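You operate a simulated robot arm through the tools that you are given. There is no shell and no other tool.

You run a simulated robot arm. Do the job below in one go: nothing can be reset, and whatever is moved stays where it is left.

TASK
Give the blue bag 2 shots of flour, clip it shut and stand it on the yellow plate.
Fine: the filler slide stays on flour; one press of the clip press. Set down upright: what you pick out.
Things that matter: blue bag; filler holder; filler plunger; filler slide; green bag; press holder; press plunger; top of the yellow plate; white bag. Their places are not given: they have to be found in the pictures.

It is judged by the outcome, as a careful person would: the job done as asked, and still so three seconds after it is handed in. It fails if anything else is knocked over, pushed out of place, dropped, spilled or broken.

THE ROBOT
A 6-joint arm with a two-finger gripper, fixed in place. Base frame: the origin is at the foot of the arm, x ahead of it, y to its left, z up; the work surface is at about z = 0.85. Units: m, degrees, N and s.
With the tool pointing down near the work surface it reaches from about 0.14 to 0.68 m from the base axis. Its first joint turns from -66.0 to 66.0 degrees. Payload 2.45 kg.
The tool frame sits at the grasp point between the pads (the TCP): z along the fingers, y along the line on which they close. The tips reach 0.03 m beyond it. Largest opening 0.106 m; the body of the gripper starts 0.079 m behind the TCP.
Orientation is told as [roll, pitch, yaw] about the base's x, y, z axes, in that order, counted from this pose: with the fingers straight down and closing along the base's y, the tool's x points along the base's -x, its y along +y and its z along -z.

THE INTERFACE
- The arm moves only by the tool apply_moves. Its argument "moves" is a list of rows, each a list of 7 numbers: the turn, a rotation vector about the tool's x, y, z in degrees, then the shift along the tool's x, y, z in m, then the finger opening in m, from 0 to 0.106. In form: [[wx, wy, wz, x, y, z, jaw], ...]. A call has 1 to 20 rows; each row is the pose to reach, as a shift and turn from the pose commanded when the call began, along the tool's axes at that moment. Each row takes 0.2 s and may step no farther than 0.05 m and 8.6 degrees from the row before; otherwise, or with a gripper value out of range, the whole call is refused. A pose out of reach is approached as far as the arm can. The call stops where the force on the tool passes 40 N (or 10 N more than at its start, if that is more) or the arm is blocked; 0.2 s more then pass. Each finger travels about 0.153 m/s and halts on what it meets, pressing with about 27 N; the grip force reading is that of the motor and also rises with nothing between the fingers. The clock runs only during rows and for 0.2 s after the last one: add rows that repeat a pose to give the fingers time. The reply holds the time, the measured pose of the TCP, the force on the tool along the base axes, the opening and the grip force, in the units named above and with some noise, with the torque about the TCP (base axes, N m) and any sound that the robot's microphone picked up, and new pictures: "pictures" is both (left out), scene, wrist or none.
- Cameras (640 x 400 px; columns grow to the right, rows downward): "scene" is fixed at [0.0655, 0.4164, 1.4099]; the picture's right is [-0.70, -0.72, 0.00], its down [-0.37, 0.36, -0.85] and it looks along [0.61, -0.60, -0.52] (base axes); focal length 289 px, centre (320, 200). "wrist" rides on the gripper at [0.076, -0.002, -0.106] in the tool frame; the picture's right is [0.02, 1.00, 0.00], its down [-0.78, 0.02, -0.62] and it looks along [-0.62, 0.01, 0.78] (tool axes); focal length 247 px, centre (320, 200).
- pixel_to_xyz(camera, pixels): for up to 12 pixels [column, row] of the newest picture of that camera ("zoom" is the newest enlarged one), the place [x, y, z] in the base frame of the surface seen there, good to about 0.003 m. It takes no simulated time.
- close_up(camera, box): a new picture of the part [left, top, right, bottom] of that camera's present view, enlarged. It takes no simulated time.
- close_job(): hands the job in; it is judged then, once.

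Open the gripper and draw the arm clear of the work before you hand the job in, unless the task says otherwise.

The tools are called after "Emit:" as name(argument=value, ...) on one line, values as JSON. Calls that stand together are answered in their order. apply_moves: Moves the arm, as the interface text tells. Its arguments: {"type":"object","properties":{"moves":{"type":"array"},"pictures":{"type":"string","enum":["both","scene","wrist","none"]}},"required":["moves"]} The other tools are called the same way: pixel_to_xyz (camera, pixels) gives the place of the surface under pixels of a picture; close_up (camera, box) takes an enlarged picture of a part of a camera's view; close_job () hands the job in.

At the start:

```text
t: 0.0
tool_pos: [0.3831, -0.1091, 1.2744]
orientation: [0.1, -0.1, 0.1]
force: [-0.1, -0.3, -0.1]
torque: [0.02, -0.03, -0.01]
finger_gap: 0.1061
finger_force: 0.0
```

scene: 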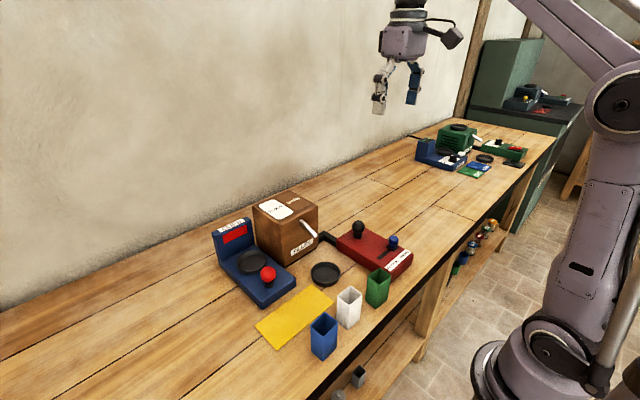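
wrist: 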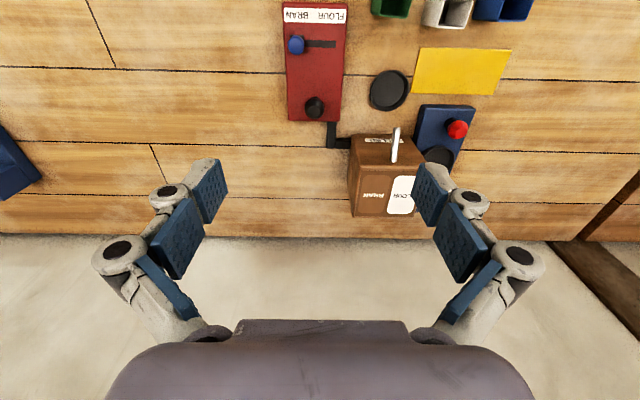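

I see the three bags (blue at about (323,335), white (348,306), green (377,286)), the yellow plate at (295,315), a red device and a blue device in the scene view. I'll zoom in on these to read labels.

Emit:
close_up(camera="scene", box=[200, 180, 420, 360])

Emit:
close_up(camera="wrist", box=[270, 0, 550, 220])

Emit:
close_up(camera="scene", box=[400, 80, 580, 200])

```text
2.22 times, centred on (310, 270) of scene
```

zoom: 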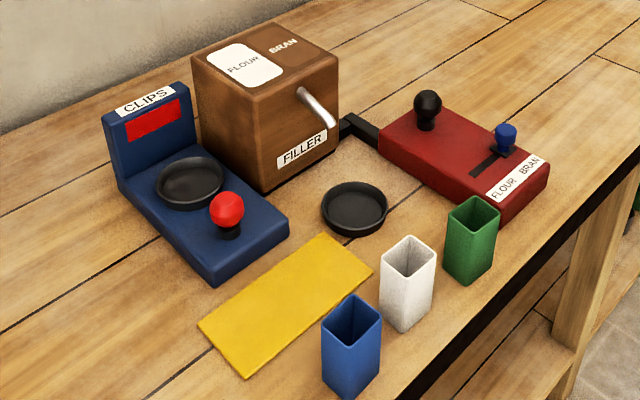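

```text
1.82 times, centred on (410, 110) of wrist
```

zoom: 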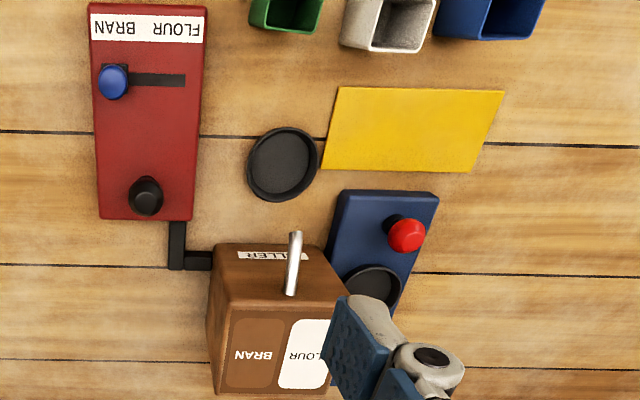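

```text
3.33 times, centred on (490, 140) of scene
```

zoom: 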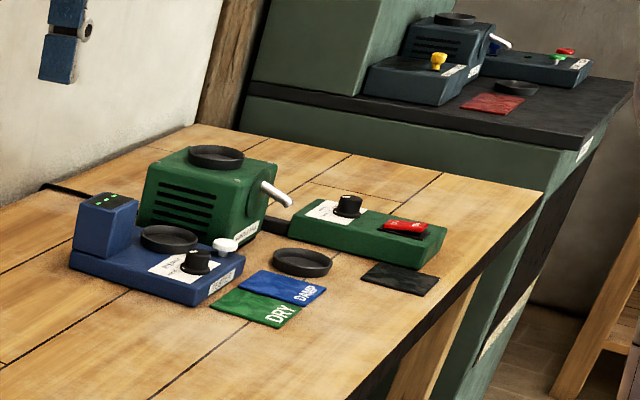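

The slide knob (zoom ~(505,140)) sits at the BRAN end, so it must be moved to FLOUR. I'll measure positions from the scene picture.

Emit:
pixel_to_xyz(camera="scene", pixels=[[325, 275], [358, 228], [393, 240], [268, 273], [323, 345], [348, 308], [377, 290], [258, 328], [290, 349], [334, 300], [311, 286], [313, 236]])

Emit:
close_up(camera="scene", box=[300, 205, 420, 280])

```text
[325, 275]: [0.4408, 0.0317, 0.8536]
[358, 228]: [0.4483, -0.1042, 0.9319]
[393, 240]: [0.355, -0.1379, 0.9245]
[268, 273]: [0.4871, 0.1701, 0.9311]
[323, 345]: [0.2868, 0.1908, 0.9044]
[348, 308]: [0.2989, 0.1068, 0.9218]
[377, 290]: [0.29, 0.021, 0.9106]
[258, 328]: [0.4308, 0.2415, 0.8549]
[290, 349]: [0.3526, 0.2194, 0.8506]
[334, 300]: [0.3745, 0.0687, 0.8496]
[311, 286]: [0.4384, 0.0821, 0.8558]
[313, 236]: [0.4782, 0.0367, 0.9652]
```

```text
5.33 times, centred on (360, 242) of scene
```

zoom: 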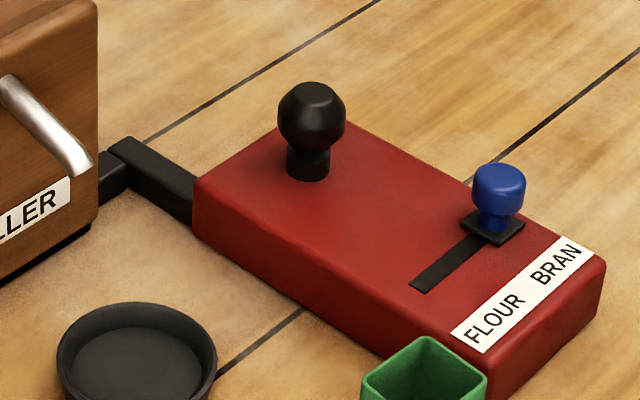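

The slide's slot runs from zoom (425,283) to about (500,225), with the knob at BRAN. I'll measure detailed points on this zoom.

Emit:
pixel_to_xyz(camera="zoom", pixels=[[425, 283], [450, 263], [499, 180], [499, 168], [495, 220], [312, 95], [312, 130], [305, 170], [135, 370], [65, 350], [210, 350], [80, 160]])

Emit:
close_up(camera="scene", box=[290, 260, 410, 370])

```text
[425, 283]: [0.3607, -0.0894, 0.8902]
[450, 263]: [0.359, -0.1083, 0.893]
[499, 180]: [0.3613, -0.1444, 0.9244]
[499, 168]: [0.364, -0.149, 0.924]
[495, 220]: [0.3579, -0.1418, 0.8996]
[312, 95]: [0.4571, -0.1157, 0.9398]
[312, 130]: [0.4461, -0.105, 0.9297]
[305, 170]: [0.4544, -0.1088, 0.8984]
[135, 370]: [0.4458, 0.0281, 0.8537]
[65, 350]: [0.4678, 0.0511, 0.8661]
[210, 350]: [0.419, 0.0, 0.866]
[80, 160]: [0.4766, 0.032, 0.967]
```

```text
3.64 times, centred on (350, 315) of scene
```

zoom: 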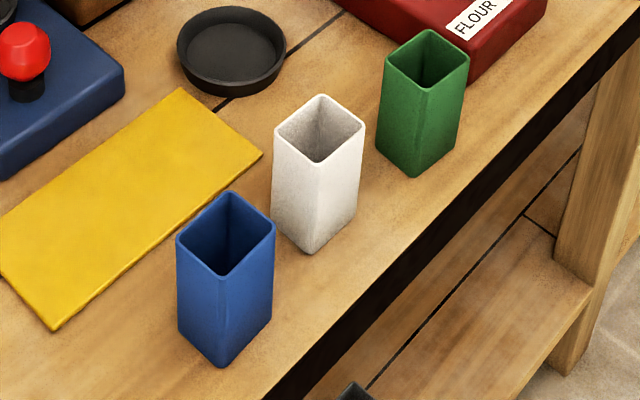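

Now measure the bag rims (blue corners at zoom (229,192), (275,225), (222,277), (177,235)), the white bag and the dishes.

Emit:
pixel_to_xyz(camera="zoom", pixels=[[229, 193], [274, 226], [221, 276], [178, 236], [221, 363], [180, 325], [271, 318], [321, 97], [363, 124], [317, 162], [276, 131], [311, 250]])

Emit:
close_up(camera="scene", box=[205, 205, 345, 310])

```text
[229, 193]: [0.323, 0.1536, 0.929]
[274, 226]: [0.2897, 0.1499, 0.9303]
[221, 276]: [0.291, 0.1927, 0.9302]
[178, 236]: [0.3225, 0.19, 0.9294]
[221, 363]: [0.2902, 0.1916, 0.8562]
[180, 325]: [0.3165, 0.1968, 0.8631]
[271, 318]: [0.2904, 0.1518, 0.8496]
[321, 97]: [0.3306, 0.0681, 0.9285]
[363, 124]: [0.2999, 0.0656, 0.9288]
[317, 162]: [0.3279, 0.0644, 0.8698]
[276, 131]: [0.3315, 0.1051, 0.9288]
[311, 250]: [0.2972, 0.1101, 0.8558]
```

```text
3.81 times, centred on (275, 258) of scene
```

zoom: 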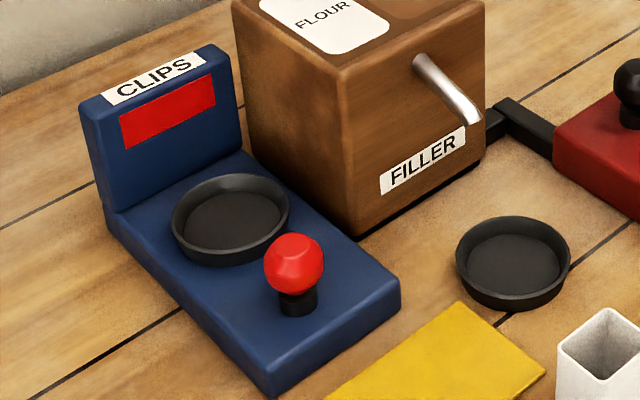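

Measure the press holder dish (zoom centre ~(232,220)), the red plunger (294,262), spout tip (475,118), filler dish rim and plate corners.

Emit:
pixel_to_xyz(camera="zoom", pixels=[[232, 222], [174, 218], [288, 205], [225, 178], [235, 262], [294, 240], [294, 265], [475, 120], [460, 258], [568, 262], [512, 218], [515, 305]])

Emit:
pixel_to_xyz(camera="scene", pixels=[[256, 326], [276, 349], [334, 299], [311, 285], [295, 317], [214, 236], [250, 218], [290, 280], [264, 307], [213, 255]])

```text
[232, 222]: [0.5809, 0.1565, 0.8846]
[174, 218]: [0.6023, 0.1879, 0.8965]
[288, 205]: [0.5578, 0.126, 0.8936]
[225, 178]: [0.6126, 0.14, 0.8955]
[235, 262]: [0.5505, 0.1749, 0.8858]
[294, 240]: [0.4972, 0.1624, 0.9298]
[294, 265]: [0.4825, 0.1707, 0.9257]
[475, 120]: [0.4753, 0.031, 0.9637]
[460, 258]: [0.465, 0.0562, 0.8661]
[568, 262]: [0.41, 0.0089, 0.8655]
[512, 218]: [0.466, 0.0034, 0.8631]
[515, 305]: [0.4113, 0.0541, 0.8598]
```

```text
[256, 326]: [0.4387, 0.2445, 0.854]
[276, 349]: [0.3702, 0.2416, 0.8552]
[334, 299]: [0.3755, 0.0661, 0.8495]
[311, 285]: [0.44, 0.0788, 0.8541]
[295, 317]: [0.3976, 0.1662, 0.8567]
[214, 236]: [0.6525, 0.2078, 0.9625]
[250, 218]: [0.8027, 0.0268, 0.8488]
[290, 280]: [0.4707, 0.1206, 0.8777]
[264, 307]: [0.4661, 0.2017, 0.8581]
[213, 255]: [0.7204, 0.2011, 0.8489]
```

Measurements: slide knob ≈(0.361,-0.144,0.925) at BRAN, FLOUR end of slot y≈-0.09, filler dish ≈(0.440,0.030), press dish ≈(0.581,0.157), blue bag centre ≈(0.306,0.172) top 0.93. I first move down above the slide knob to z≈1.05 for a closer look.

Emit:
apply_moves(moves=[[0, 0, 0, 0.0044, -0.0068, 0.0449, 0.106], [0, 0, 0, 0.0088, -0.0136, 0.0898, 0.106], [0, 0, 0, 0.0132, -0.0204, 0.1346, 0.08], [0, 0, 0, 0.0176, -0.0272, 0.1795, 0.06], [0, 0, 0, 0.022, -0.034, 0.2244, 0.05], [0, 0, 0, 0.022, -0.034, 0.2244, 0.05]], pictures="both")

```text
t: 1.4
tool_pos: [0.3627, -0.1418, 1.0485]
orientation: [0.0, 0.0, 0.1]
force: [0.4, -0.5, -0.6]
torque: [-0.03, 0.01, 0.0]
finger_gap: 0.0503
finger_force: 0.1
```

scene: 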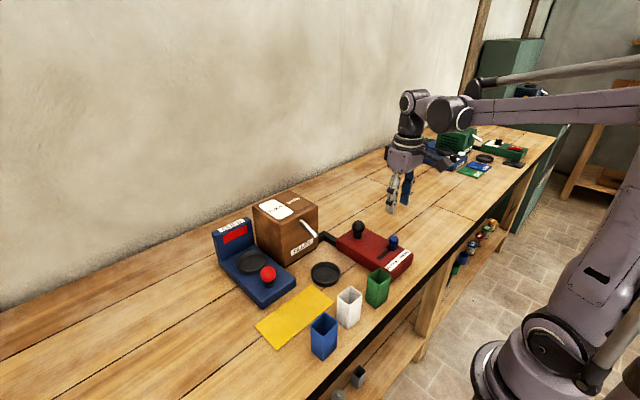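
wrist: 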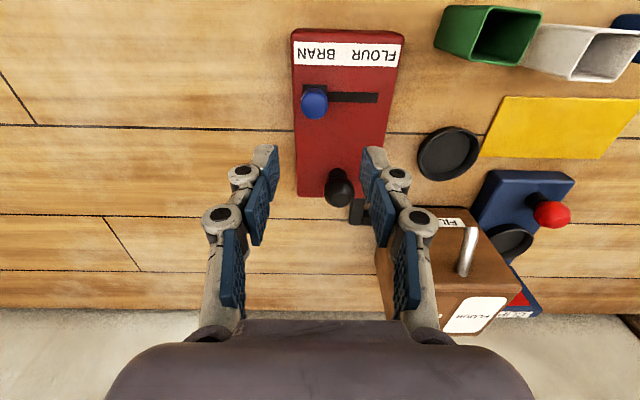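

The knob is at (313,103) in the wrist picture, its slot running to (378,98) under FLOUR. Measuring them from this closer view.

Emit:
pixel_to_xyz(camera="wrist", pixels=[[313, 103], [303, 103], [325, 103], [376, 98], [345, 97], [313, 92], [338, 187], [330, 180], [448, 155], [465, 235], [520, 35], [410, 250]])

Emit:
close_up(camera="wrist", box=[280, 20, 420, 210])

```text
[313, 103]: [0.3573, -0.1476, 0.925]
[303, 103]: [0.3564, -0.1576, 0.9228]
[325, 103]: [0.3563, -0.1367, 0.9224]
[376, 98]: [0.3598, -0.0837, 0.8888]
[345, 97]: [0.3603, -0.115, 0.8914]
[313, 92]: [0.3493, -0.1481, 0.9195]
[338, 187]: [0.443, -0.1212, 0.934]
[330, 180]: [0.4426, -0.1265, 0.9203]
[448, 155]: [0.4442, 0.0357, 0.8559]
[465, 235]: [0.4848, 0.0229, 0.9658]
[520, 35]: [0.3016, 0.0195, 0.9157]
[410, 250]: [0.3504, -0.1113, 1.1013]
```

```text
2.11 times, centred on (350, 115) of wrist
```

zoom: 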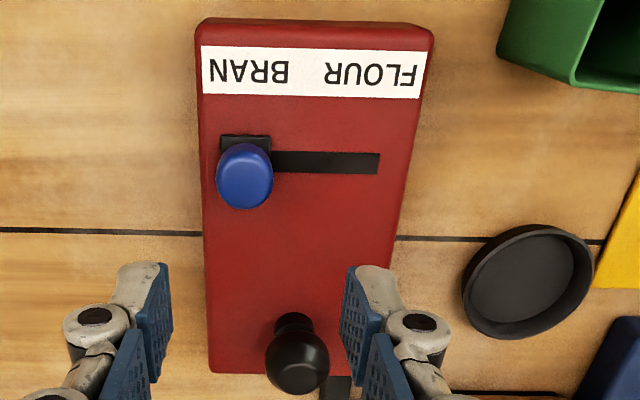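

Knob centre ≈(0.359,-0.147), top 0.925, ~0.021 wide. I lower the open fingers to straddle it (TCP z≈0.936) and narrow the gap to 0.03.

Emit:
apply_moves(moves=[[0, 0, 0, 0.002, -0.0045, 0.035, 0.05], [0, 0, 0, 0.002, -0.0045, 0.07, 0.05], [0, 0, 0, 0.002, -0.0045, 0.095, 0.05], [0, 0, 0, 0.002, -0.0045, 0.113, 0.05], [0, 0, 0, 0.002, -0.0045, 0.113, 0.032], [0, 0, 0, 0.002, -0.0045, 0.113, 0.032]], pictures="both")

```text
t: 2.8
tool_pos: [0.3606, -0.1457, 0.9349]
orientation: [0.0, -0.1, 0.1]
force: [-0.2, -0.1, -0.3]
torque: [0.02, 0.01, -0.02]
finger_gap: 0.0319
finger_force: 0.2
```

scene: 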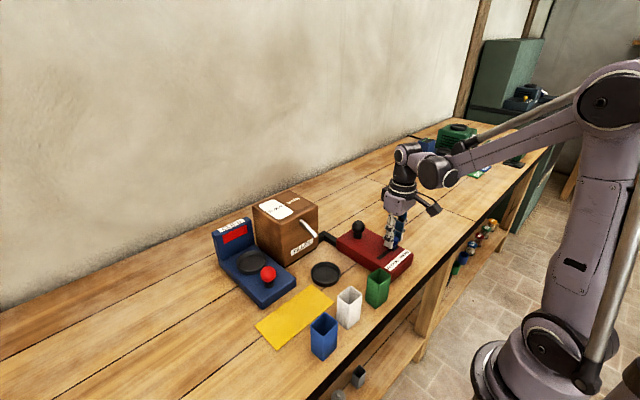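
wrist: 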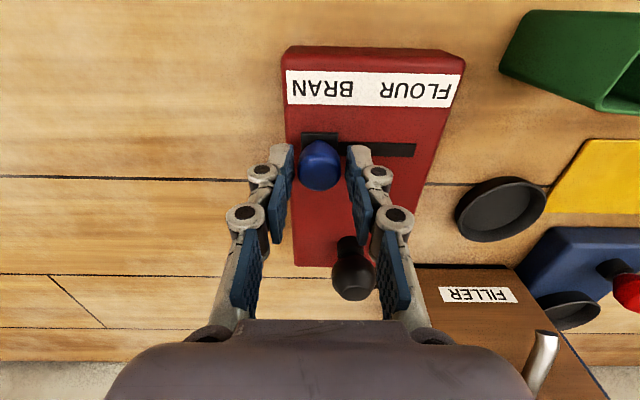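

The fingers straddle the blue knob (knob at (320,165), tips at (280,165)/(360,165)). I push along +y in small steps toward FLOUR.

Emit:
apply_moves(moves=[[0, 0, 0, 0, 0.006, 0, 0.032], [0, 0, 0, 0, 0.012, 0, 0.032], [0, 0, 0, 0, 0.018, 0, 0.032], [0, 0, 0, 0, 0.024, 0, 0.032], [0, 0, 0, 0, 0.03, 0, 0.032], [0, 0, 0, 0, 0.036, 0, 0.032], [0, 0, 0, 0, 0.042, 0, 0.032], [0, 0, 0, 0, 0.046, 0, 0.032], [0, 0, 0, 0, 0.05, 0, 0.032]], pictures="both")

```text
t: 4.8
tool_pos: [0.3595, -0.0957, 0.9362]
orientation: [0.1, -0.1, 0.1]
force: [-0.3, -1.2, 0.0]
torque: [-0.05, 0.03, 0.0]
finger_gap: 0.0329
finger_force: 0.0
```

scene: 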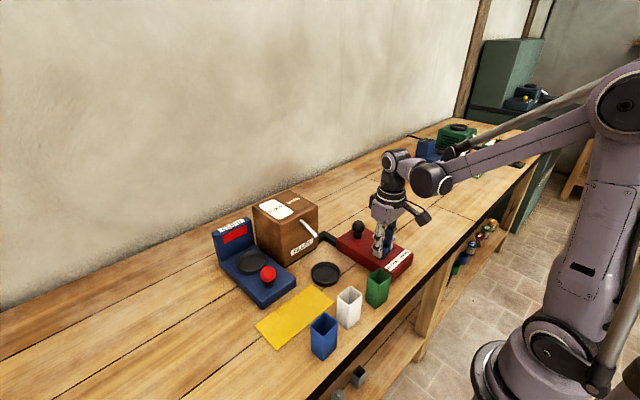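
wrist: 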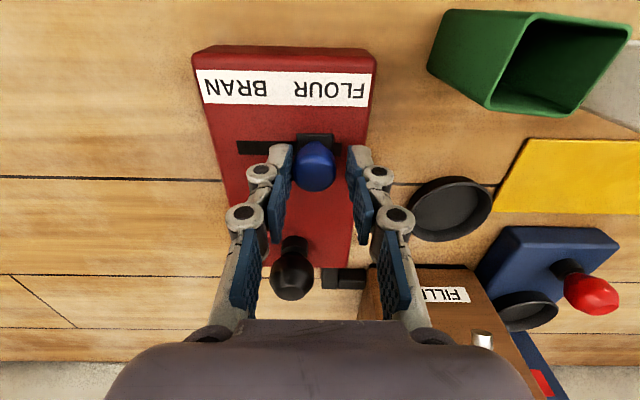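

The slide moved along, with the slot end still slightly visible at (338,148). I continue in small steps until the end of travel.

Emit:
apply_moves(moves=[[0, 0, 0, 0, 0.003, 0, 0.032], [0, 0, 0, 0, 0.006, 0, 0.032], [0, 0, 0, 0, 0.008, 0, 0.032]], pictures="wrist")

Emit:
close_up(camera="wrist", box=[180, 30, 400, 220])

```text
t: 5.6
tool_pos: [0.3598, -0.0887, 0.9372]
orientation: [0.1, -0.1, 0.0]
force: [0.4, 0.9, -0.8]
torque: [0.02, -0.02, 0.02]
finger_gap: 0.0323
finger_force: 0.1
```

wrist: 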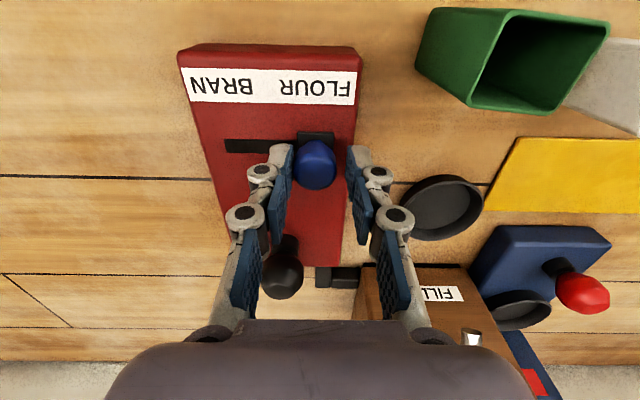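

```text
2.11 times, centred on (290, 125) of wrist
```

zoom: 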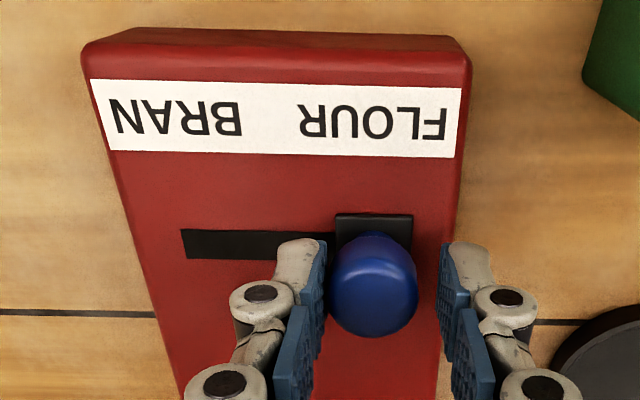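

The carriage now covers the right end of the slot. I push a few mm more to confirm it is at the end stop.

Emit:
apply_moves(moves=[[0, 0, 0, 0, 0.002, 0, 0.032], [0, 0, 0, 0, 0.004, 0, 0.032], [0, 0, 0, 0, 0.005, 0, 0.032]], pictures="wrist")

Emit:
close_up(camera="wrist", box=[180, 30, 400, 220])

```text
t: 6.4
tool_pos: [0.3582, -0.0832, 0.9373]
orientation: [0.0, -0.1, 0.1]
force: [0.0, -1.9, 0.1]
torque: [-0.06, 0.01, -0.01]
finger_gap: 0.0339
finger_force: 0.9
```

wrist: 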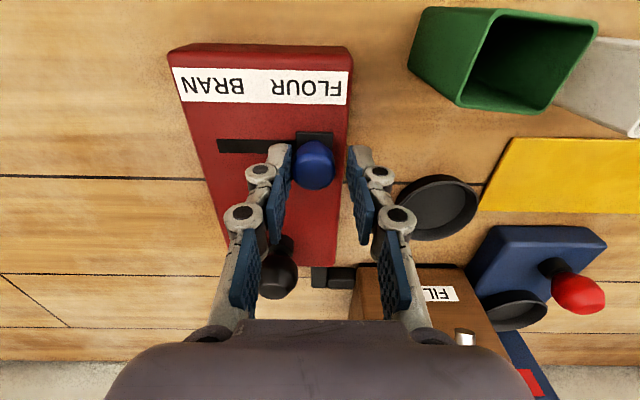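

```text
2.11 times, centred on (290, 125) of wrist
```

zoom: 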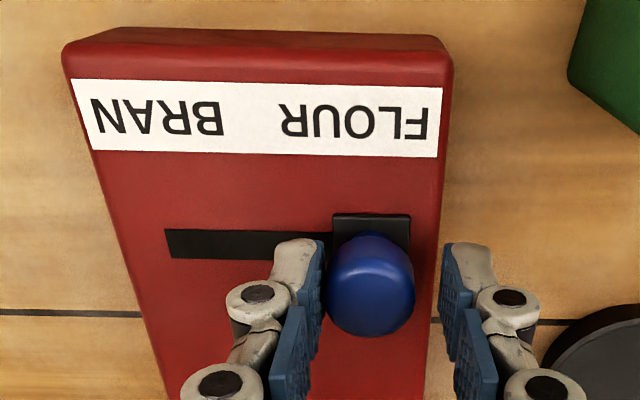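

The slide is at the FLOUR stop (gap pushed to 0.034, force -1.9 N). I back off, rise, and go above the blue bag at z≈1.06.

Emit:
apply_moves(moves=[[0, 0, 0, 0, -0.005, 0, 0.036], [0, 0, 0, 0, -0.005, -0.04, 0.036], [0, 0, 0, 0, -0.005, -0.085, 0.04], [0, 0, 0, 0, -0.005, -0.124, 0.05], [0, 0, 0, 0.008, 0.035, -0.124, 0.06], [0, 0, 0, 0.016, 0.08, -0.124, 0.07], [0, 0, 0, 0.026, 0.125, -0.124, 0.075], [0, 0, 0, 0.036, 0.17, -0.124, 0.075], [0, 0, 0, 0.046, 0.215, -0.124, 0.075], [0, 0, 0, 0.053, 0.2566, -0.124, 0.075], [0, 0, 0, 0.053, 0.2566, -0.124, 0.075]], pictures="both")

Emit:
close_up(camera="scene", box=[300, 205, 420, 280])

```text
t: 8.8
tool_pos: [0.3064, 0.1751, 1.0591]
orientation: [-0.1, -0.2, 0.0]
force: [0.6, 0.3, -0.6]
torque: [-0.01, -0.02, -0.01]
finger_gap: 0.0752
finger_force: 0.0
```

scene: 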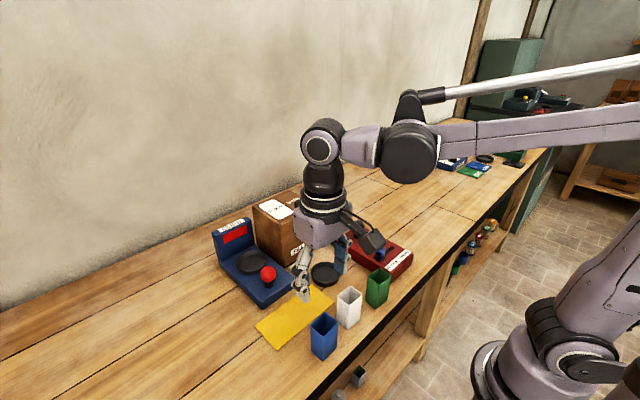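
wrist: 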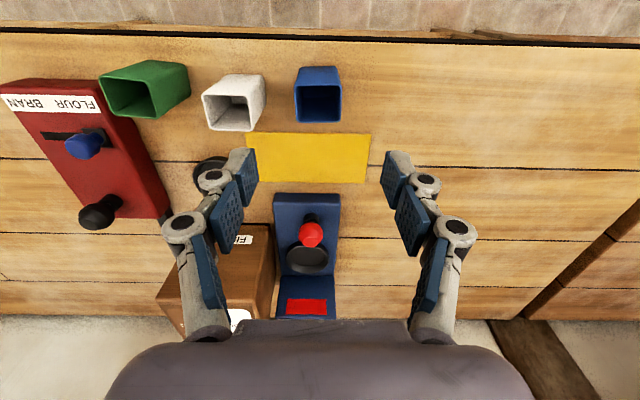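

```text
5.33 times, centred on (360, 242) of scene
```

zoom: 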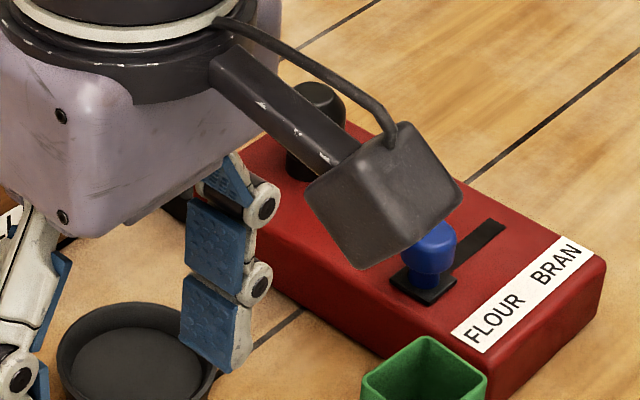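

The slide stays at FLOUR. The blue bag's rim is visible around (320,103) in the wrist view; I zoom in to get its corners and yaw.

Emit:
close_up(camera="wrist", box=[190, 50, 390, 175])

```text
3.20 times, centred on (290, 112) of wrist
```

zoom: 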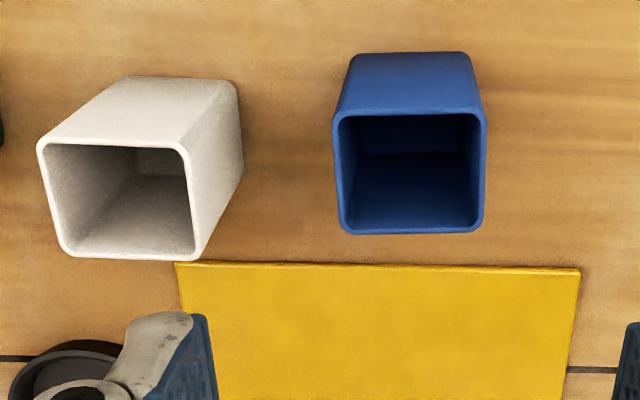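

Emit:
pixel_to_xyz(camera="zoom", pixels=[[337, 112], [480, 110], [484, 228], [346, 230], [336, 170], [483, 170], [408, 111], [415, 231], [195, 175], [205, 252], [330, 140], [42, 200]])

```text
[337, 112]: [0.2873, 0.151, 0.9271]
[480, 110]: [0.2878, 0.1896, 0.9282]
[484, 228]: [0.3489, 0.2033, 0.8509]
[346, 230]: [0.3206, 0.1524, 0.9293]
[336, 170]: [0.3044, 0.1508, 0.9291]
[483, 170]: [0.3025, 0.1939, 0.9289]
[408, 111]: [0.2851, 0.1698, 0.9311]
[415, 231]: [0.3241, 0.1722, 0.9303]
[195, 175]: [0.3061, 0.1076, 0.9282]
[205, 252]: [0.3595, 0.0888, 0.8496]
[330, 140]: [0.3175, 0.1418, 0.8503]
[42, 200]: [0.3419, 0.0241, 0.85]
```

Blue bag rim spans x 0.286–0.323, y 0.151–0.194 with nearly no yaw; the white bag's nearest edge is y≈0.108. I narrow the fingers to 0.056 and descend to TCP z≈0.912, clear of the white bag.

Emit:
apply_moves(moves=[[0, 0, 0, 0.001, 0, 0.0, 0.056], [0, 0, 0, 0.001, 0, 0.03, 0.056], [0, 0, 0, 0.001, 0, 0.065, 0.056], [0, 0, 0, 0.001, 0, 0.08, 0.056]], pictures="both")

```text
t: 9.8
tool_pos: [0.3061, 0.1733, 0.98]
orientation: [0.1, -0.1, 0.2]
force: [1.0, -0.7, 0.1]
torque: [0.01, 0.01, -0.03]
finger_gap: 0.0559
finger_force: 0.0
```

scene: 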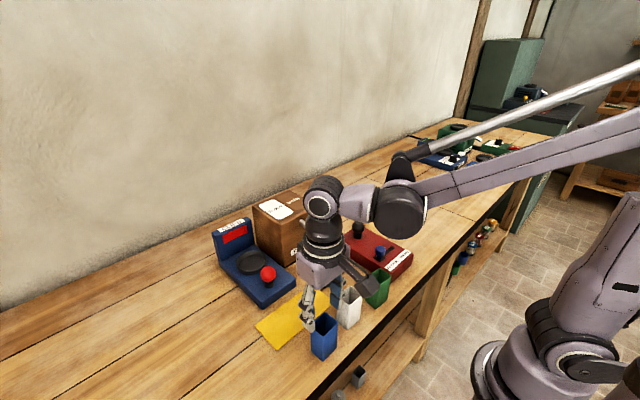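
wrist: 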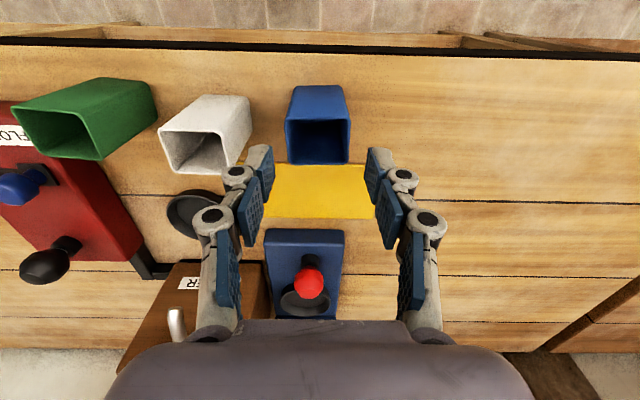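

The fingers are centred over the blue bag (rim centre col 318, tips' centre col 320). I continue down to z≈0.912.

Emit:
apply_moves(moves=[[0, 0, 0, 0.0, 0, 0.02, 0.056], [0, 0, 0, 0.0, 0, 0.04, 0.056], [0, 0, 0, 0.0, 0, 0.055, 0.056], [0, 0, 0, 0.0, 0, 0.067, 0.056]], pictures="both")

Emit:
close_up(camera="scene", box=[270, 240, 410, 370])

```text
t: 10.8
tool_pos: [0.3058, 0.1725, 0.9138]
orientation: [0.0, -0.1, 0.1]
force: [-0.2, -0.2, -0.1]
torque: [0.0, -0.01, 0.0]
finger_gap: 0.056
finger_force: 0.0
```

scene: 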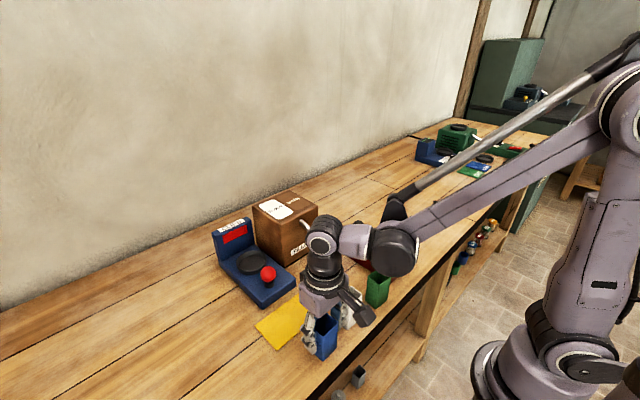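
wrist: 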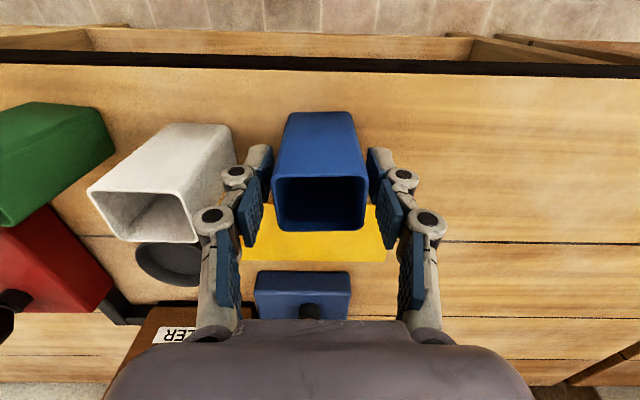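

```text
3.08 times, centred on (340, 305) of scene
```

zoom: 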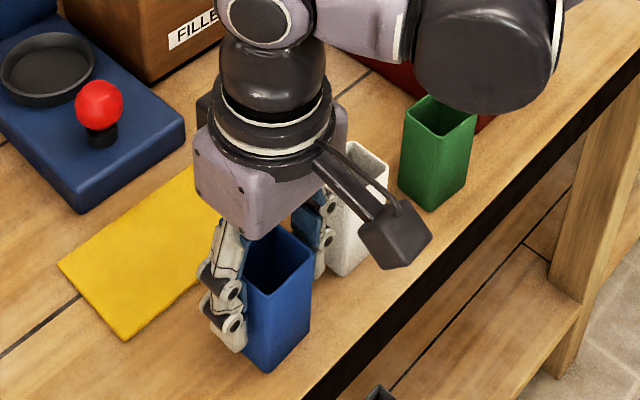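

The blue bag sits between the pads with no contact. I close the fingers on it.

Emit:
apply_moves(moves=[[0, 0, 0, 0, 0, 0, 0.046], [0, 0, 0, 0, 0, 0, 0.04], [0, 0, 0, 0, 0, 0, 0.036], [0, 0, 0, 0, 0, 0, 0.036]], pictures="wrist")

```text
t: 11.8
tool_pos: [0.3053, 0.1731, 0.9144]
orientation: [0.0, -0.2, 0.1]
force: [-0.5, 0.2, -1.0]
torque: [0.0, -0.02, 0.0]
finger_gap: 0.0432
finger_force: 26.9
```

wrist: 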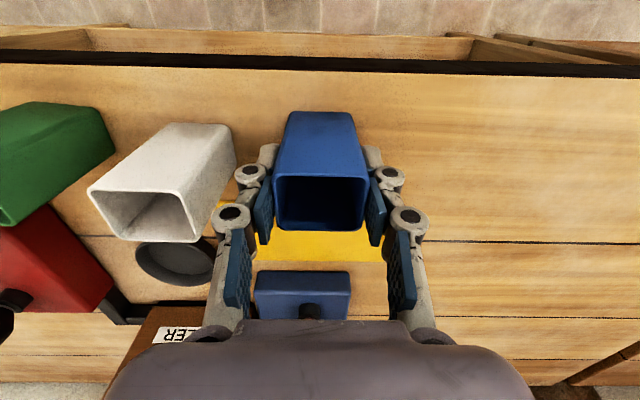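

Gripped (gap 0.043, 27 N). Now I lift straight up by 0.15 m and look for the spout and dish.

Emit:
apply_moves(moves=[[0, 0, 0, 0, 0, -0.01, 0.036], [0, 0, 0, 0, 0, -0.03, 0.036], [0, 0, 0, 0, 0, -0.06, 0.036], [0, 0, 0, 0, 0, -0.09, 0.036], [0, 0, 0, 0, 0, -0.12, 0.036], [0, 0, 0, 0, 0, -0.15, 0.036], [0, 0, 0, 0, 0, -0.15, 0.036]], pictures="both")

```text
t: 13.4
tool_pos: [0.3042, 0.1703, 1.0652]
orientation: [0.0, -0.1, 0.0]
force: [0.2, -0.2, -1.7]
torque: [0.0, 0.04, 0.0]
finger_gap: 0.0429
finger_force: 27.1
```

scene: 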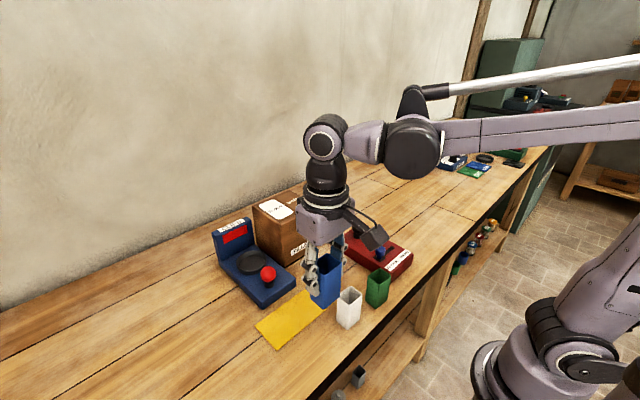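
wrist: 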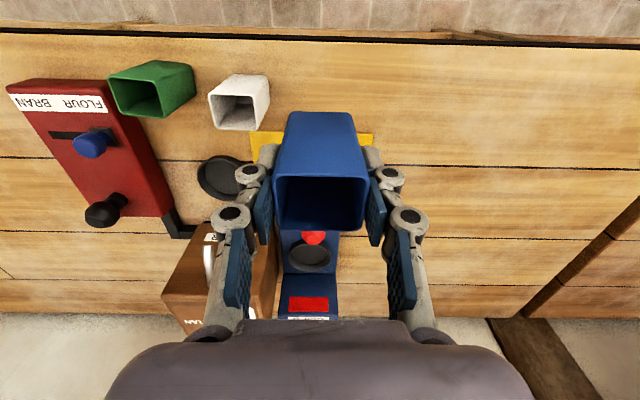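

The bag is lifted and hanging straight. I zoom on the filler spout (210,255) and dish (220,178) in the wrist view to get their positions.

Emit:
close_up(camera="wrist", box=[140, 130, 300, 340])

```text
1.90 times, centred on (220, 235) of wrist
```

zoom: 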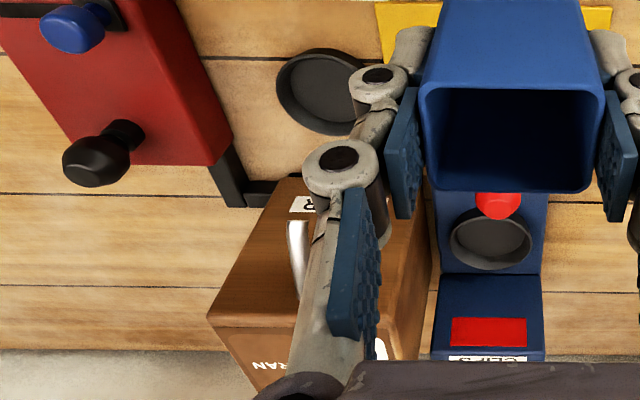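

Emit:
pixel_to_xyz(camera="zoom", pixels=[[295, 222], [297, 240], [304, 290], [215, 310], [265, 190], [250, 250], [260, 325], [280, 75], [330, 52], [315, 130], [325, 90], [95, 160]])

Emit:
pixel_to_xyz(camera="scene", pixels=[[254, 205], [290, 191], [272, 212], [258, 245], [290, 226], [246, 240], [270, 268], [232, 270]])

```text
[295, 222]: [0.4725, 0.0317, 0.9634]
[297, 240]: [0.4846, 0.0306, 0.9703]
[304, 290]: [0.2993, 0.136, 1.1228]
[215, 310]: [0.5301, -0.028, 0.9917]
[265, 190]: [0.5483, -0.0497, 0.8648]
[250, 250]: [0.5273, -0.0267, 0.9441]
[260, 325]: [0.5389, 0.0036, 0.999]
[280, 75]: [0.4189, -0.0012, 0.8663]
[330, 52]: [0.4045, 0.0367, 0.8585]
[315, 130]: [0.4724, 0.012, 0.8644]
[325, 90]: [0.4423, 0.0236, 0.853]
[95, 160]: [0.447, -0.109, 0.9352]
```

```text
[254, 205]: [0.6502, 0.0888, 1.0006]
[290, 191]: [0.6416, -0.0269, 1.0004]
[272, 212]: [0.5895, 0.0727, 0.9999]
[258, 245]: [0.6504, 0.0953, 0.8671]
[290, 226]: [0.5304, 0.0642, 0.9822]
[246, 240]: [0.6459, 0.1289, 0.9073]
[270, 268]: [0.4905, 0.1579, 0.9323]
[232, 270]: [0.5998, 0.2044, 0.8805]
```

Dish centre ≈(0.440,0.030), spout tip ≈(0.472,0.032,0.963), box front x≈0.527. I carry the bag at this height to above the dish.

Emit:
apply_moves(moves=[[0, 0, 0, -0.015, -0.016, 0, 0.036], [0, 0, 0, -0.04, -0.043, 0, 0.036], [0, 0, 0, -0.067, -0.071, 0, 0.036], [0, 0, 0, -0.094, -0.1, 0, 0.036], [0, 0, 0, -0.12, -0.128, 0, 0.036], [0, 0, 0, -0.1346, -0.1429, 0, 0.036], [0, 0, 0, -0.1346, -0.1429, 0, 0.036]], pictures="both")

Emit:
close_up(camera="scene", box=[250, 180, 410, 310])

```text
t: 15.0
tool_pos: [0.4391, 0.027, 1.0665]
orientation: [0.1, -0.1, 0.1]
force: [-0.4, -0.6, -0.5]
torque: [0.0, -0.01, -0.03]
finger_gap: 0.0432
finger_force: 27.2
```

scene: 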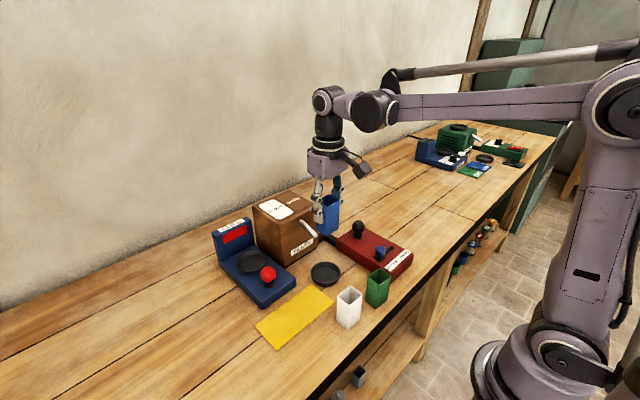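
wrist: 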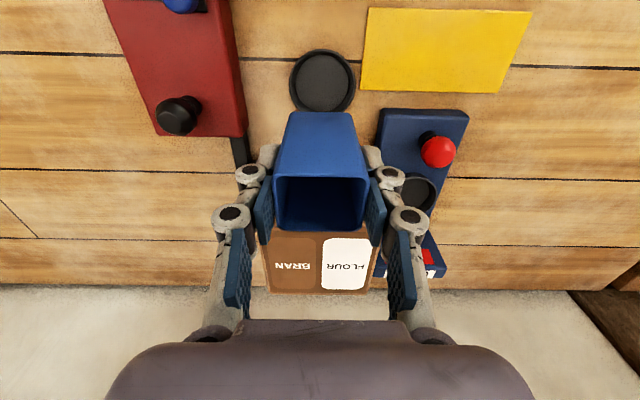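

```text
3.08 times, centred on (330, 245) of scene
```

zoom: 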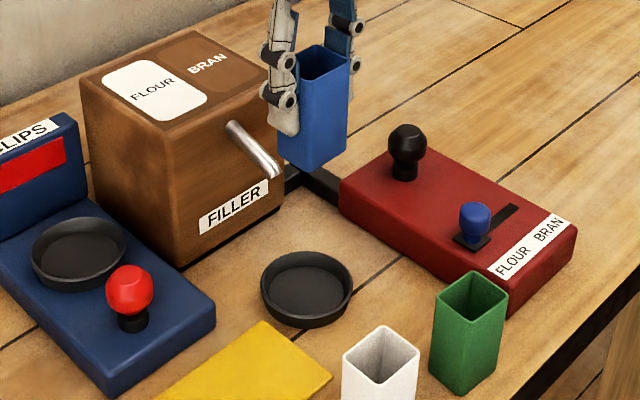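

The bag hangs upright over the dish. I re-measure the dish rim in the wrist view (left (290,82), right (354,82), near (322,50)) before lowering.

Emit:
pixel_to_xyz(camera="wrist", pixels=[[292, 85], [353, 80], [320, 51], [325, 110], [321, 80], [310, 75]])

Emit:
close_up(camera="wrist", box=[270, 30, 380, 120])

Emit:
pixel_to_xyz(camera="scene", pixels=[[320, 238], [337, 233], [337, 205], [322, 215], [310, 275], [340, 275], [326, 262], [324, 286], [336, 217]])

```text
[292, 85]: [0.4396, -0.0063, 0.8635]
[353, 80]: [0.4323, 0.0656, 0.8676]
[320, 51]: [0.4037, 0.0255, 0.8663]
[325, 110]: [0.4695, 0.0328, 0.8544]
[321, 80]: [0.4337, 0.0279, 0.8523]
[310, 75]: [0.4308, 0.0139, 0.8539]
```

```text
4.44 times, centred on (325, 75) of wrist
```

zoom: 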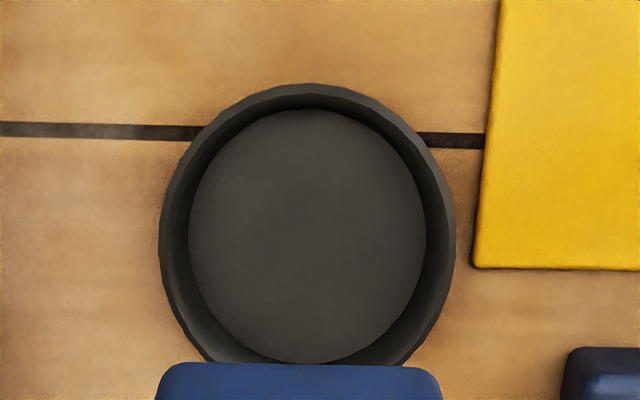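

```text
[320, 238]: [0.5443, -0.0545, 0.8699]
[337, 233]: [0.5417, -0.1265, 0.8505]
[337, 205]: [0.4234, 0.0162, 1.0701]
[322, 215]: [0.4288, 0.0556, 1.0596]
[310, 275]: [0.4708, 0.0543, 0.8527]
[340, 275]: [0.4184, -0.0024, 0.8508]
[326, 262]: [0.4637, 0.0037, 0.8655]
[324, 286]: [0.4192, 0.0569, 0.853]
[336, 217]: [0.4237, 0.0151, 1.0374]
```

Dish centre confirmed ≈(0.4397,0.0297). I check the held bag's own rim position from the wrist view before lowering.

Emit:
pixel_to_xyz(camera="wrist", pixels=[[276, 190], [365, 190], [276, 215], [365, 215], [320, 179], [300, 179], [340, 179], [320, 229], [300, 229], [340, 229], [290, 115], [352, 115]])

Emit:
close_up(camera="wrist", box=[250, 100, 390, 250])

```text
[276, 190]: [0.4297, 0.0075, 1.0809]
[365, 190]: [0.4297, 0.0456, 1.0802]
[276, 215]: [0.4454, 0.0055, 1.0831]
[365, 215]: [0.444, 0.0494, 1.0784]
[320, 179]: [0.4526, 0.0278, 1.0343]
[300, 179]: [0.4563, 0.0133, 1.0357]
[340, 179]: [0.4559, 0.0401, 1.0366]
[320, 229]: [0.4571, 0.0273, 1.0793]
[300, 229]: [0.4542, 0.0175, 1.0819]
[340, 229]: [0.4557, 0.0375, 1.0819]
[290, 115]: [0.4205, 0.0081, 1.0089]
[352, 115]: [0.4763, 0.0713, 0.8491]
```

```text
2.67 times, centred on (320, 175) of wrist
```

zoom: 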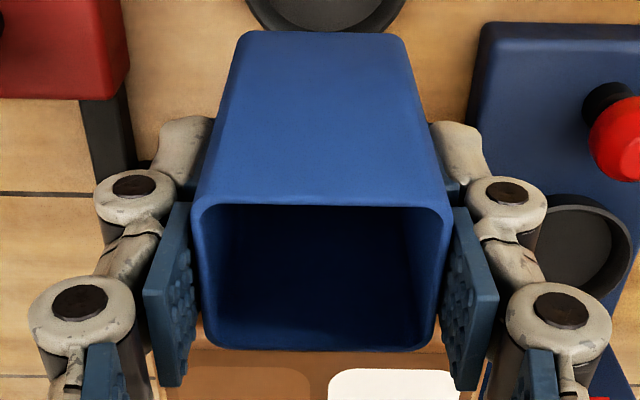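

The bag centre is ≈(0.439,0.0275), so I correct +0.7 mm x and +2 mm y and descend most of the way (0.125 m).

Emit:
apply_moves(moves=[[0, 0, 0, -0.0007, 0.002, 0.02, 0.036], [0, 0, 0, -0.0007, 0.002, 0.05, 0.036], [0, 0, 0, -0.0007, 0.002, 0.08, 0.036], [0, 0, 0, -0.0007, 0.002, 0.105, 0.036], [0, 0, 0, -0.0007, 0.002, 0.125, 0.036], [0, 0, 0, -0.0007, 0.002, 0.125, 0.036]], pictures="both")

Emit:
close_up(camera="scene", box=[270, 200, 380, 300])

```text
t: 16.4
tool_pos: [0.4415, 0.0339, 0.9389]
orientation: [0.0, -0.1, 0.1]
force: [-0.4, 0.6, -1.2]
torque: [0.0, -0.03, 0.0]
finger_gap: 0.0433
finger_force: 27.5
```

scene: 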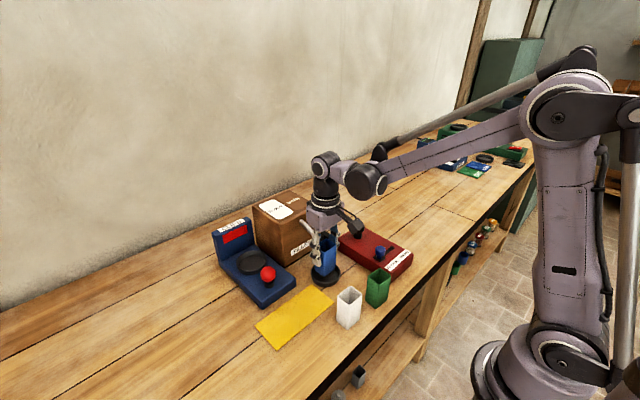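
wrist: 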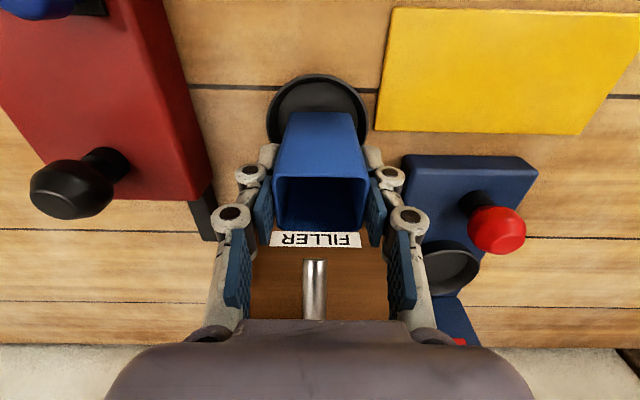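

```text
4.00 times, centred on (325, 250) of scene
```

zoom: 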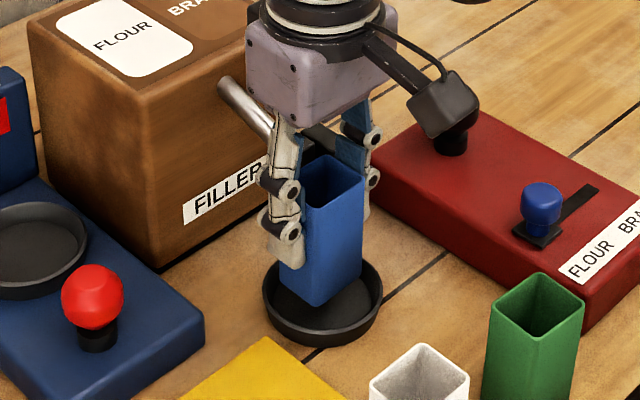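

The bag is just above the dish. I compare bag and dish positions again (dish rim edges at (268,110) and (367,105) in the wrist view) before the last centimetres.

Emit:
pixel_to_xyz(camera="wrist", pixels=[[269, 110], [366, 105], [316, 76], [277, 210], [365, 210], [277, 195], [365, 195], [320, 229], [290, 116], [350, 116], [320, 116], [276, 128]])

Emit:
close_up(camera="wrist", box=[250, 60, 390, 240])

```text
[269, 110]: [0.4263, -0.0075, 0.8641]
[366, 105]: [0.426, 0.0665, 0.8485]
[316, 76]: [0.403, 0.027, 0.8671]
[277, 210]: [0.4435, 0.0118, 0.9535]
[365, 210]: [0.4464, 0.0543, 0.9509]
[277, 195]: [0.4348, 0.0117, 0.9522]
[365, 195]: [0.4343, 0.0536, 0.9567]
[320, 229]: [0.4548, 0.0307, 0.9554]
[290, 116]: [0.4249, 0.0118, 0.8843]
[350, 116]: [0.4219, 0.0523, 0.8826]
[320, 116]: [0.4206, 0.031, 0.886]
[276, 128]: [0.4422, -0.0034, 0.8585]
```

```text
2.22 times, centred on (320, 150) of wrist
```

zoom: 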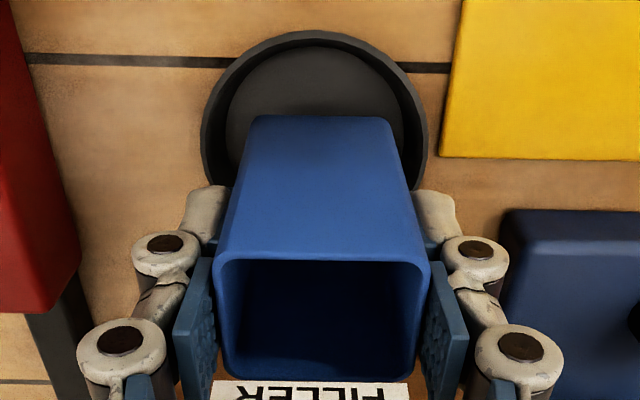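

Bag centre reads y≈0.0325 against the dish's 0.0297, so it seems ~2–3 mm too far in +y. I hold still for a moment to get another reading.

Emit:
apply_moves(moves=[[0, 0, 0, 0, 0, 0, 0.036], [0, 0, 0, 0, 0, 0, 0.036]], pictures="wrist")

Emit:
close_up(camera="wrist", box=[250, 60, 390, 240])

```text
t: 17.0
tool_pos: [0.441, 0.0317, 0.94]
orientation: [-0.1, -0.1, 0.2]
force: [1.1, -0.5, -1.2]
torque: [0.0, 0.0, -0.03]
finger_gap: 0.0433
finger_force: 26.8
```

wrist: 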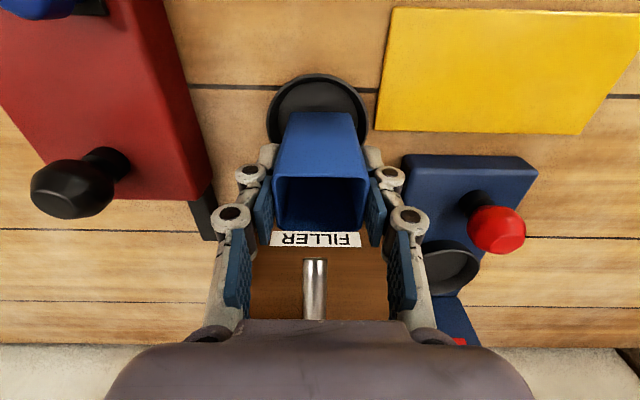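

```text
2.22 times, centred on (320, 150) of wrist
```

zoom: 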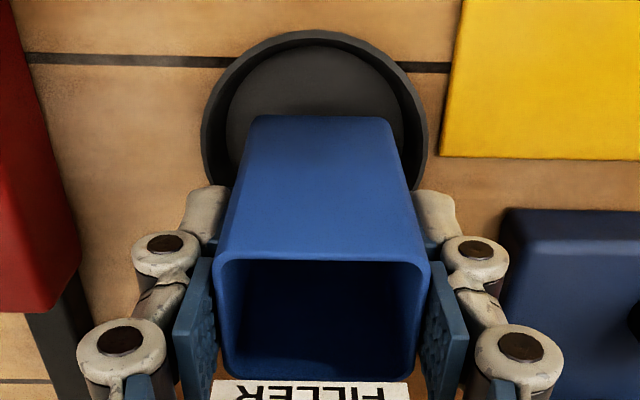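

Averaging readings and images, the bag is ≈2 mm too far in +y. I correct -2 mm and lower slowly to the dish floor.

Emit:
apply_moves(moves=[[0, 0, 0, 0, -0.002, 0.0, 0.036], [0, 0, 0, 0, -0.002, 0.006, 0.036], [0, 0, 0, 0, -0.002, 0.012, 0.036], [0, 0, 0, 0, -0.002, 0.016, 0.036], [0, 0, 0, 0, -0.002, 0.019, 0.036], [0, 0, 0, 0, -0.002, 0.0205, 0.036]], pictures="both")

Emit:
close_up(camera="scene", box=[280, 220, 370, 300])

Emit:
close_up(camera="wrist", box=[250, 60, 390, 240])

```text
t: 18.4
tool_pos: [0.441, 0.0304, 0.9188]
orientation: [-0.1, -0.1, 0.1]
force: [0.0, -0.2, -0.3]
torque: [-0.04, 0.02, 0.0]
finger_gap: 0.0432
finger_force: 27.1
```

scene: 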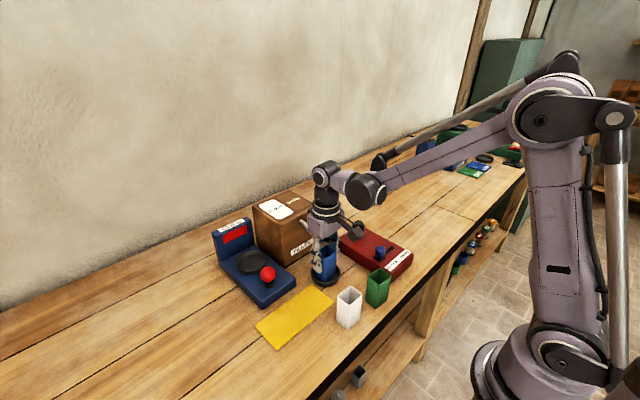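
wrist: 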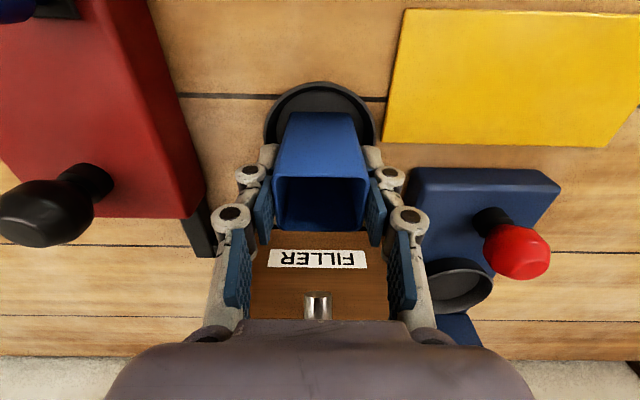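

```text
5.00 times, centred on (325, 260) of scene
```

zoom: 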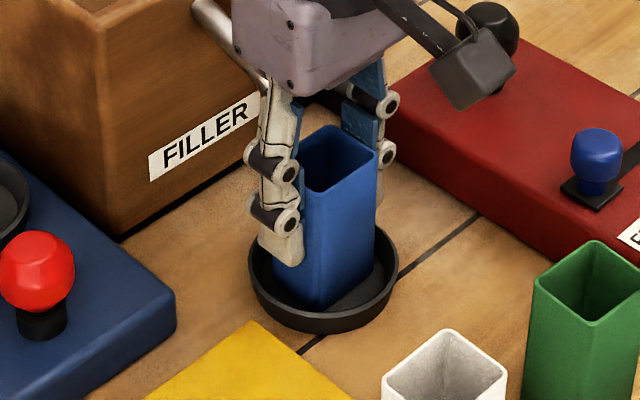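

```text
2.22 times, centred on (320, 150) of wrist
```

zoom: 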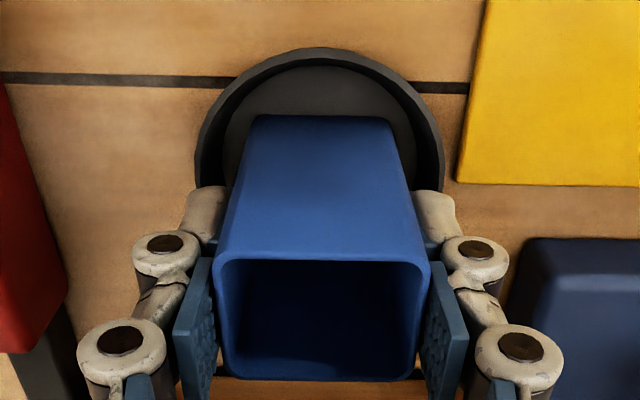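

The bag is centred within the dish (bag col 321, dish col 319 in zoom). I lower 1–2 mm more, watching the force, until it touches.

Emit:
apply_moves(moves=[[0, 0, 0, 0, 0, 0.0008, 0.036], [0, 0, 0, 0, 0, 0.0016, 0.036], [0, 0, 0, 0, 0, 0.0016, 0.036]], pictures="none")

```text
t: 19.2
tool_pos: [0.4411, 0.0303, 0.9176]
orientation: [0.1, -0.2, 0.2]
force: [3.4, 1.6, 20.1]
torque: [0.05, -0.17, -0.02]
finger_gap: 0.0431
finger_force: 26.3
```

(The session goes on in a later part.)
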